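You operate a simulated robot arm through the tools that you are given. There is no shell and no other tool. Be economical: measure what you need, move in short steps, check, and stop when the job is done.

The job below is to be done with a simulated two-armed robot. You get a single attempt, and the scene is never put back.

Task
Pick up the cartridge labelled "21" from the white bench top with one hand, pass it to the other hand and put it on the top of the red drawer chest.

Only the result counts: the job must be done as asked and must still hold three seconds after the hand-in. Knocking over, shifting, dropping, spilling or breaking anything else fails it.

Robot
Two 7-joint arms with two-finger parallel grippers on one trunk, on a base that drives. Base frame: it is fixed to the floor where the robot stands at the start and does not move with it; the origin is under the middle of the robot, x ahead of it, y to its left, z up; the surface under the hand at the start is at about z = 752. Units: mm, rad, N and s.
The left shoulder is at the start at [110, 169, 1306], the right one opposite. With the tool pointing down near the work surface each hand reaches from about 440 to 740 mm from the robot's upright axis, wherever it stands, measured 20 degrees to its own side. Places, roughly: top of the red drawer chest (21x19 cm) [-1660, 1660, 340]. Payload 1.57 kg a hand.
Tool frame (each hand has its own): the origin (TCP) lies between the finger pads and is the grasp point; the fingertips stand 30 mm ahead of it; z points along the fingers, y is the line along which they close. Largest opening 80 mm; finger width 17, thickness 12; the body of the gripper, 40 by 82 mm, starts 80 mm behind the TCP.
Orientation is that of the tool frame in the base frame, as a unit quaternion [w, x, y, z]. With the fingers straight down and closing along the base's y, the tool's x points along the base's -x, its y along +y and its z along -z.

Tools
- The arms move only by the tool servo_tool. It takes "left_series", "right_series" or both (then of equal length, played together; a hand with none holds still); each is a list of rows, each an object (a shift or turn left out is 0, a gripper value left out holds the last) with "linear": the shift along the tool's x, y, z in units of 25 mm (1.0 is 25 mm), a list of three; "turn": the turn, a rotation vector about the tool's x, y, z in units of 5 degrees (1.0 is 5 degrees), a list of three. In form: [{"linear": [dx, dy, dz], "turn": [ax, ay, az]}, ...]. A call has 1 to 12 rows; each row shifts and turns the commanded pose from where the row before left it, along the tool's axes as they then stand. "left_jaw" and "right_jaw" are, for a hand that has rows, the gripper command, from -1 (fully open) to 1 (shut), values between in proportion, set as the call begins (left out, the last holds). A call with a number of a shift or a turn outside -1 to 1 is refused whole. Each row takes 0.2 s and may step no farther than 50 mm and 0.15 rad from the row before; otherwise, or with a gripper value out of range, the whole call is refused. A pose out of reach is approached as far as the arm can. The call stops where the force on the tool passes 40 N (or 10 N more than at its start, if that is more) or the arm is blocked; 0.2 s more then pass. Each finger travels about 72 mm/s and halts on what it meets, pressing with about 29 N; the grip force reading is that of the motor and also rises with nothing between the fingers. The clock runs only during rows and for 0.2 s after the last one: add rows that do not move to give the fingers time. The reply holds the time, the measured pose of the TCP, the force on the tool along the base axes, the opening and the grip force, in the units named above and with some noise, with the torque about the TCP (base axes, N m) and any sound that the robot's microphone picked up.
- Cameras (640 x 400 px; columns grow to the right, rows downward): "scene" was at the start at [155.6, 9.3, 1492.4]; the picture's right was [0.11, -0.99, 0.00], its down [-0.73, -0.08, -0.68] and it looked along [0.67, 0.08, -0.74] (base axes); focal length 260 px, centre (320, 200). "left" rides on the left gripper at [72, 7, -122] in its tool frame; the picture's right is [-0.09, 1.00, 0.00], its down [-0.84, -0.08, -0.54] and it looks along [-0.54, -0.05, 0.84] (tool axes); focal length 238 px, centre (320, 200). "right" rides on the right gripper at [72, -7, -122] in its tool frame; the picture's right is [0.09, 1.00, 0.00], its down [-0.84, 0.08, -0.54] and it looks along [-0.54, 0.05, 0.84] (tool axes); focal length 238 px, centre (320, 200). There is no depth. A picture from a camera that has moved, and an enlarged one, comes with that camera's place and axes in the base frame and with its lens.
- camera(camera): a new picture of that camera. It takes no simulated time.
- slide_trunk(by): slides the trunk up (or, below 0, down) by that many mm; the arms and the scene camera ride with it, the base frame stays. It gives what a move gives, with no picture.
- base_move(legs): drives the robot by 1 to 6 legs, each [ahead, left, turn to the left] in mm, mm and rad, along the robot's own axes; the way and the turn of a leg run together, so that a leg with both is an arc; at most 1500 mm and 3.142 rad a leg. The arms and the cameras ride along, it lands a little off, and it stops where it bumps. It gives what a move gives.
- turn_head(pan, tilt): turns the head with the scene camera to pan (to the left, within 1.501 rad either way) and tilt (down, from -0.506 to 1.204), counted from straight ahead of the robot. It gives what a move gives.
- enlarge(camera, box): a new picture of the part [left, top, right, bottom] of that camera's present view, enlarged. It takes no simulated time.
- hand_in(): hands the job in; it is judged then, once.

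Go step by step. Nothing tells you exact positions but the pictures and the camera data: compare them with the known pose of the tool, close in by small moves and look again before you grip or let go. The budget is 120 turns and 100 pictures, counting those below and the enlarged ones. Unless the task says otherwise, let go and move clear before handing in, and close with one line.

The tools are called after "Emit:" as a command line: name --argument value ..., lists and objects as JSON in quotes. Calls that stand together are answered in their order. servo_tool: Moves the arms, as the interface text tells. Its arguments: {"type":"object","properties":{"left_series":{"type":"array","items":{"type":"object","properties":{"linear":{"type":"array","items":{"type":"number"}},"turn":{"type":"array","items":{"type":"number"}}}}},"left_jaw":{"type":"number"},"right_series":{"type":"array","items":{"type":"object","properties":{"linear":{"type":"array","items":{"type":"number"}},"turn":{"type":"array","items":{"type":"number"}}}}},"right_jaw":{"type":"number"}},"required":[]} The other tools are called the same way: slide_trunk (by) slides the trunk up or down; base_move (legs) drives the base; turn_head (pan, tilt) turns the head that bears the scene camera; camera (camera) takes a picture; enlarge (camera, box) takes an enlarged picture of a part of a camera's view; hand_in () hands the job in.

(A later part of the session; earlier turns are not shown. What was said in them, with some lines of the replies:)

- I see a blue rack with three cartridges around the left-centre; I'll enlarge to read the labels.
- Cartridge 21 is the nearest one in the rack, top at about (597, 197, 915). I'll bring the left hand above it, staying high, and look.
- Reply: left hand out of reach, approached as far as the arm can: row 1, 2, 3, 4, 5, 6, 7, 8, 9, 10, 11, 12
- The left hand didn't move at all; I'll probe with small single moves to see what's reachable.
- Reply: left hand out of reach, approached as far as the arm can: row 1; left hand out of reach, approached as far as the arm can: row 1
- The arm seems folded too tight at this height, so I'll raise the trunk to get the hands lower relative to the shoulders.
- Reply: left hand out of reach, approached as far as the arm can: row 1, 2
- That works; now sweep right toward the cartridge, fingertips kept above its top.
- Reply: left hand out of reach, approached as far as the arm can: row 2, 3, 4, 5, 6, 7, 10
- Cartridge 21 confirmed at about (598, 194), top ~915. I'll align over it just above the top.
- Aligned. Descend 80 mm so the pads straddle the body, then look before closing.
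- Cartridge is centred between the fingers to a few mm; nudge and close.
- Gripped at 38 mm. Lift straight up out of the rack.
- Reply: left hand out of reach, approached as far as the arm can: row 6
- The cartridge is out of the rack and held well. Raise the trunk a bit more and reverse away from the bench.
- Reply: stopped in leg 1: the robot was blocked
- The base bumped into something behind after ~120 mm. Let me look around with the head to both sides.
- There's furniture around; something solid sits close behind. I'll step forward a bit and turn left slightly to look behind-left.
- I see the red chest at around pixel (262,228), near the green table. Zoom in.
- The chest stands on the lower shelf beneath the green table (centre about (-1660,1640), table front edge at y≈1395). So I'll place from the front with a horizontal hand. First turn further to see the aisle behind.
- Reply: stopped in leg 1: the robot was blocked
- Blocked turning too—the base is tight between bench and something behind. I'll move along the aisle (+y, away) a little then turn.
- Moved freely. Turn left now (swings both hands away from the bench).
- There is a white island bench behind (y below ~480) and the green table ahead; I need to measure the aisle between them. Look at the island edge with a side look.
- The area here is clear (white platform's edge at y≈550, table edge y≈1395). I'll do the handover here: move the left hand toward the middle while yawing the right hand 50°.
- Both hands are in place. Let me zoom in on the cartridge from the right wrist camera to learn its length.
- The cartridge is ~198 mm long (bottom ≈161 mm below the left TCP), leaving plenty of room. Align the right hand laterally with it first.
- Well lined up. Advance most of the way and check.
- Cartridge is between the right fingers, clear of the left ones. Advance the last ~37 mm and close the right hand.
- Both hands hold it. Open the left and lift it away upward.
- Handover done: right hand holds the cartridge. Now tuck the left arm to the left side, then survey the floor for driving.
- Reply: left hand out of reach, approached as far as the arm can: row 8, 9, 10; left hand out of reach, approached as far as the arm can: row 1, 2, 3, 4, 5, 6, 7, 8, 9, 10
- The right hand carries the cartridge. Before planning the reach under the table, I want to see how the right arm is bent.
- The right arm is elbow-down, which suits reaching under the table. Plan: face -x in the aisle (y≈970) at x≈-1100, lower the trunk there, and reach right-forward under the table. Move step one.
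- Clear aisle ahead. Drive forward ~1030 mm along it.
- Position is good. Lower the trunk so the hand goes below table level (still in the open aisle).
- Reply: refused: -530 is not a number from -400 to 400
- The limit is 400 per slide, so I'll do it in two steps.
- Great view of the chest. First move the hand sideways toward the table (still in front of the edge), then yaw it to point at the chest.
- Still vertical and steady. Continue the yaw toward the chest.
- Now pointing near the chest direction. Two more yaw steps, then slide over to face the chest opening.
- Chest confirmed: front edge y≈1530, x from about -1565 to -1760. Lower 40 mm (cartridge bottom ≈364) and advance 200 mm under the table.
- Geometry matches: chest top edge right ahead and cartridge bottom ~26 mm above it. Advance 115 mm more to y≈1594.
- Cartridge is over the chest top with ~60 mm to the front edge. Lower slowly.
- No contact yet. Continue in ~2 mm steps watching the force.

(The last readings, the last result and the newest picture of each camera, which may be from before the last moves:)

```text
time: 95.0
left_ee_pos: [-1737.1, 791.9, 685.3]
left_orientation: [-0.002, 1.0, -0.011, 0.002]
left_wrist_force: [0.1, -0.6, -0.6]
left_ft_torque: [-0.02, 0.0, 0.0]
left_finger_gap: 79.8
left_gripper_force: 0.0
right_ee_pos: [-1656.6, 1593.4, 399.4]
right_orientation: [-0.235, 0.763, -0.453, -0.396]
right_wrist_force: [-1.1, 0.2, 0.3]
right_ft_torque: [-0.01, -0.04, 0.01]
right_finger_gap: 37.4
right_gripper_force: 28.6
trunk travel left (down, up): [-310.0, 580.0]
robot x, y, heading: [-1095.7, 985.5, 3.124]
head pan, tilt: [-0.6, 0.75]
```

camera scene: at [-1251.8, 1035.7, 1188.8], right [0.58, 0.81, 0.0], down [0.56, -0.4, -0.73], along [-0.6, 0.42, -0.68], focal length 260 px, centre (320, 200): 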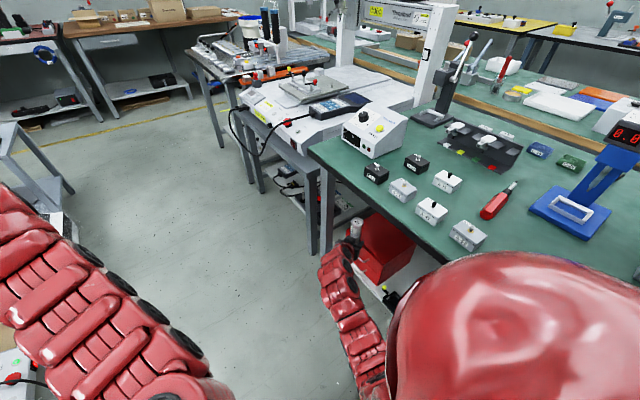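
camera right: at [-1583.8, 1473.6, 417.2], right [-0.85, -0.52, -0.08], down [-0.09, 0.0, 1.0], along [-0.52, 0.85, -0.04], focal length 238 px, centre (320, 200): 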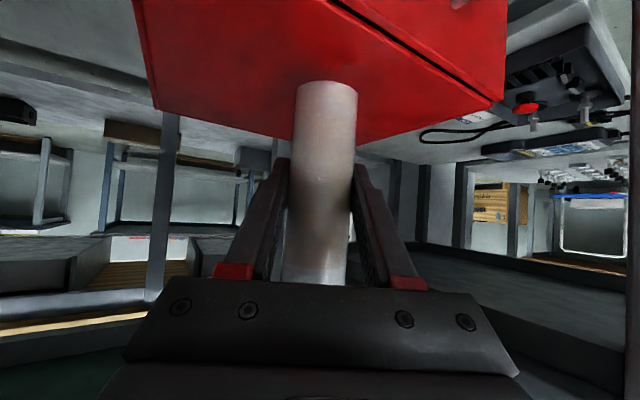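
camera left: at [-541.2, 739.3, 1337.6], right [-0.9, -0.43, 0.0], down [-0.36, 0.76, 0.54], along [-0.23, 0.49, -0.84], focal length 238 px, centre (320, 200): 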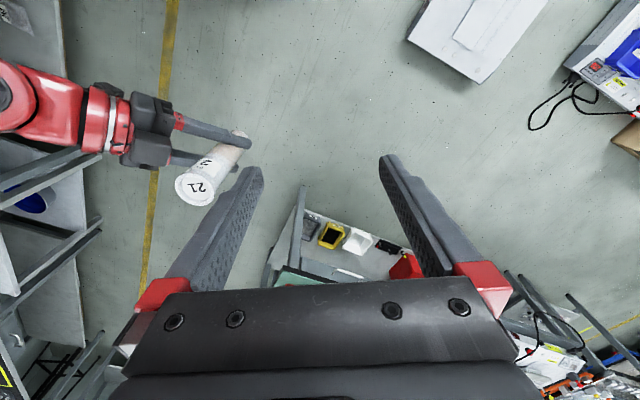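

Still no contact force; zoom in on the bottom to judge the gap.

Emit:
enlarge --camera "right" --box '[270, 50, 390, 130]'

Emit:
servo_tool --right_series '[{"linear": [0.049, 0, 0.034]}, {"linear": [0.033, 0, 0.023]}, {}]'

Emit:
servo_tool --right_series '[{"linear": [0.049, 0, 0.034]}, {}]'

```text
5.00 times, centred on (330, 90) of right
camera zoom: at [-1583.8, 1473.8, 410.1], right [-0.85, -0.52, -0.08], down [-0.09, 0.0, 1.0], along [-0.52, 0.85, -0.04], focal length 1192 px, centre (270, 750)
```

zoom: 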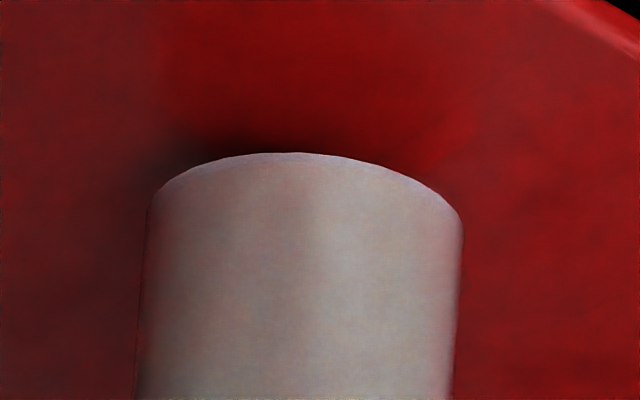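

```text
time: 95.8
left_ee_pos: [-1738.5, 792.5, 684.4]
left_orientation: [-0.003, 1.0, -0.01, 0.002]
left_wrist_force: [-0.2, -0.3, -0.3]
left_ft_torque: [-0.01, 0.03, -0.02]
left_finger_gap: 79.9
left_gripper_force: 0.1
right_ee_pos: [-1655.3, 1595.2, 396.1]
right_orientation: [-0.235, 0.764, -0.452, -0.397]
right_wrist_force: [-0.1, -0.6, -1.0]
right_ft_torque: [0.01, -0.01, -0.03]
right_finger_gap: 37.2
right_gripper_force: 29.2
trunk travel left (down, up): [-310.0, 580.0]
robot x, y, heading: [-1100.3, 987.3, 3.125]
head pan, tilt: [-0.6, 0.75]
```

```text
time: 96.5
left_ee_pos: [-1737.1, 793.1, 685.3]
left_orientation: [-0.002, 1.0, -0.01, 0.002]
left_wrist_force: [-0.5, 0.1, 0.4]
left_ft_torque: [0.02, 0.0, 0.04]
left_finger_gap: 80.0
left_gripper_force: 0.0
right_ee_pos: [-1656.4, 1594.6, 396.6]
right_orientation: [-0.236, 0.763, -0.452, -0.398]
right_wrist_force: [0.9, 0.6, 4.7]
right_ft_torque: [0.14, -0.03, -0.02]
right_finger_gap: 37.1
right_gripper_force: 28.6
trunk travel left (down, up): [-310.0, 580.0]
robot x, y, heading: [-1097.4, 986.9, 3.118]
head pan, tilt: [-0.6, 0.75]
```

Contact felt (about 5 N). Release and wait.

Emit:
servo_tool --right_series '[{}, {}, {}]' --right_jaw -0.25

Emit:
camera --camera "right"

```text
time: 97.2
left_ee_pos: [-1738.0, 793.2, 685.2]
left_orientation: [-0.003, 1.0, -0.01, 0.002]
left_wrist_force: [-0.6, -0.4, 0.2]
left_ft_torque: [0.0, -0.01, 0.0]
left_finger_gap: 79.8
left_gripper_force: 0.1
right_ee_pos: [-1655.9, 1594.1, 394.9]
right_orientation: [-0.234, 0.764, -0.452, -0.397]
right_wrist_force: [-0.5, -0.8, 1.6]
right_ft_torque: [-0.01, -0.02, -0.01]
right_finger_gap: 50.0
right_gripper_force: 0.1
trunk travel left (down, up): [-310.0, 580.0]
robot x, y, heading: [-1099.0, 987.3, 3.124]
head pan, tilt: [-0.6, 0.75]
```

```text
39 pictures are left
camera right: at [-1583.9, 1473.6, 405.7], right [-0.85, -0.52, -0.08], down [-0.09, 0.0, 1.0], along [-0.52, 0.85, -0.04], focal length 238 px, centre (320, 200)
```

right: 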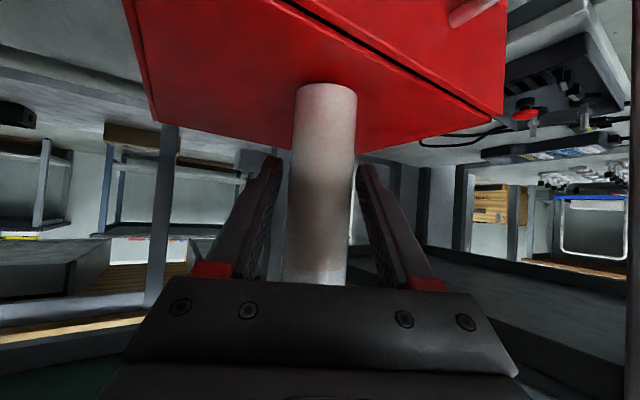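

It stands on its own. Open fully and back straight out horizontally.

Emit:
servo_tool --right_series '[{}, {}, {}]' --right_jaw -1

Emit:
servo_tool --right_series '[{"linear": [0.23, 0, -0.33]}, {"linear": [0.459, 0, -0.655]}, {"linear": [0.459, 0, -0.655]}, {"linear": [0.459, 0, -0.655]}, {"linear": [0.459, 0, -0.655]}, {"linear": [0.459, 0, -0.655]}, {}]'

Emit:
camera --camera "right"

```text
time: 98.0
left_ee_pos: [-1737.8, 793.9, 686.0]
left_orientation: [-0.004, 1.0, -0.01, 0.002]
left_wrist_force: [0.7, -0.1, 0.1]
left_ft_torque: [0.0, 0.04, 0.04]
left_finger_gap: 79.9
left_gripper_force: 0.1
right_ee_pos: [-1656.4, 1594.0, 394.5]
right_orientation: [-0.236, 0.763, -0.453, -0.396]
right_wrist_force: [0.0, -0.2, 0.7]
right_ft_torque: [-0.01, -0.01, 0.0]
right_finger_gap: 79.9
right_gripper_force: 0.0
trunk travel left (down, up): [-310.0, 580.0]
robot x, y, heading: [-1100.6, 982.4, 3.127]
head pan, tilt: [-0.6, 0.75]
```

```text
time: 99.7
left_ee_pos: [-1737.7, 792.7, 685.3]
left_orientation: [-0.003, 1.0, -0.011, 0.003]
left_wrist_force: [-0.2, -0.2, -0.4]
left_ft_torque: [0.04, 0.02, -0.01]
left_finger_gap: 80.2
left_gripper_force: 0.2
right_ee_pos: [-1602.8, 1497.0, 395.5]
right_orientation: [-0.235, 0.763, -0.452, -0.397]
right_wrist_force: [-0.3, 0.3, -0.3]
right_ft_torque: [0.02, -0.02, 0.0]
right_finger_gap: 80.2
right_gripper_force: 0.1
trunk travel left (down, up): [-310.0, 580.0]
robot x, y, heading: [-1098.1, 988.3, 3.124]
head pan, tilt: [-0.6, 0.75]
```

```text
38 pictures are left
camera right: at [-1529.9, 1377.4, 406.1], right [-0.85, -0.52, -0.08], down [-0.09, 0.0, 1.0], along [-0.52, 0.85, -0.04], focal length 238 px, centre (320, 200)
```

right: 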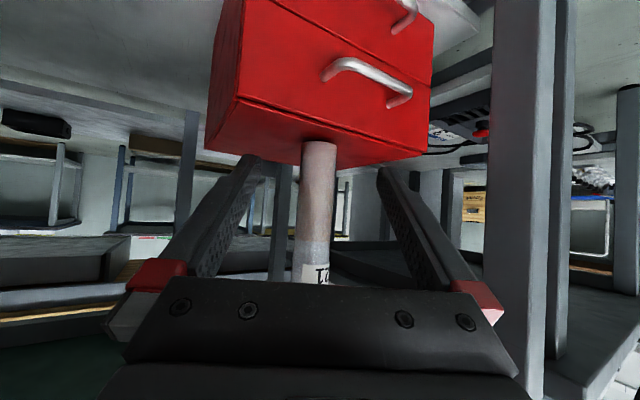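

The cartridge stands on the chest and the fingers are clear of it. Back off further and take a final look.

Emit:
servo_tool --right_series '[{"linear": [0.459, 0, -0.655]}, {"linear": [0.459, 0, -0.655]}, {"linear": [0.459, 0, -0.655]}, {}, {}]'

Emit:
camera --camera "right"

Emit:
enlarge --camera "scene" --box '[290, 170, 450, 310]'

```text
time: 100.8
left_ee_pos: [-1736.9, 793.5, 685.2]
left_orientation: [-0.003, 1.0, -0.01, 0.002]
left_wrist_force: [0.5, -0.3, 0.2]
left_ft_torque: [0.02, 0.02, -0.05]
left_finger_gap: 80.0
left_gripper_force: 0.0
right_ee_pos: [-1572.9, 1445.8, 395.6]
right_orientation: [-0.236, 0.763, -0.453, -0.396]
right_wrist_force: [0.5, -0.3, 0.0]
right_ft_torque: [-0.01, 0.01, -0.01]
right_finger_gap: 80.1
right_gripper_force: 0.0
trunk travel left (down, up): [-310.0, 580.0]
robot x, y, heading: [-1100.3, 984.2, 3.12]
head pan, tilt: [-0.6, 0.75]
```

```text
37 pictures are left
camera right: at [-1500.8, 1325.2, 406.7], right [-0.85, -0.52, -0.08], down [-0.09, 0.0, 1.0], along [-0.52, 0.85, -0.04], focal length 238 px, centre (320, 200)
```

right: 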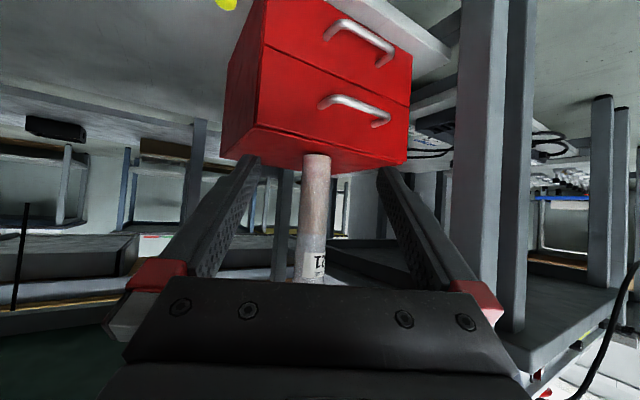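

```text
2.86 times, centred on (370, 240) of scene
camera zoom: at [-1251.7, 1035.5, 1188.8], right [0.58, 0.81, 0.0], down [0.56, -0.4, -0.73], along [-0.6, 0.42, -0.68], focal length 744 px, centre (177, 86)
```

zoom: 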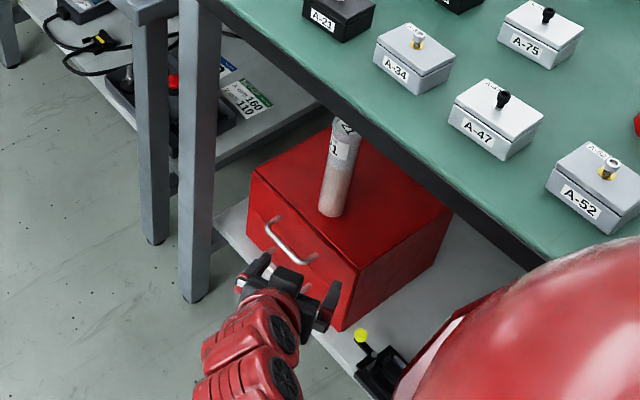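

The cartridge stands upright on top of the red chest, the hand is clear, and nothing nearby looks disturbed. Handing in.

Emit:
hand_in

```text
The job is handed in.
```

Cartridge "21" was lifted out of its rack on the white bench with the left hand and passed to the right hand. It now stands upright on top of the red drawer chest, and both grippers are open and clear. Early on, the base was blocked once while reversing from the bench and once while turning. I never saw what it touched, so I can't rule out that something there was nudged.
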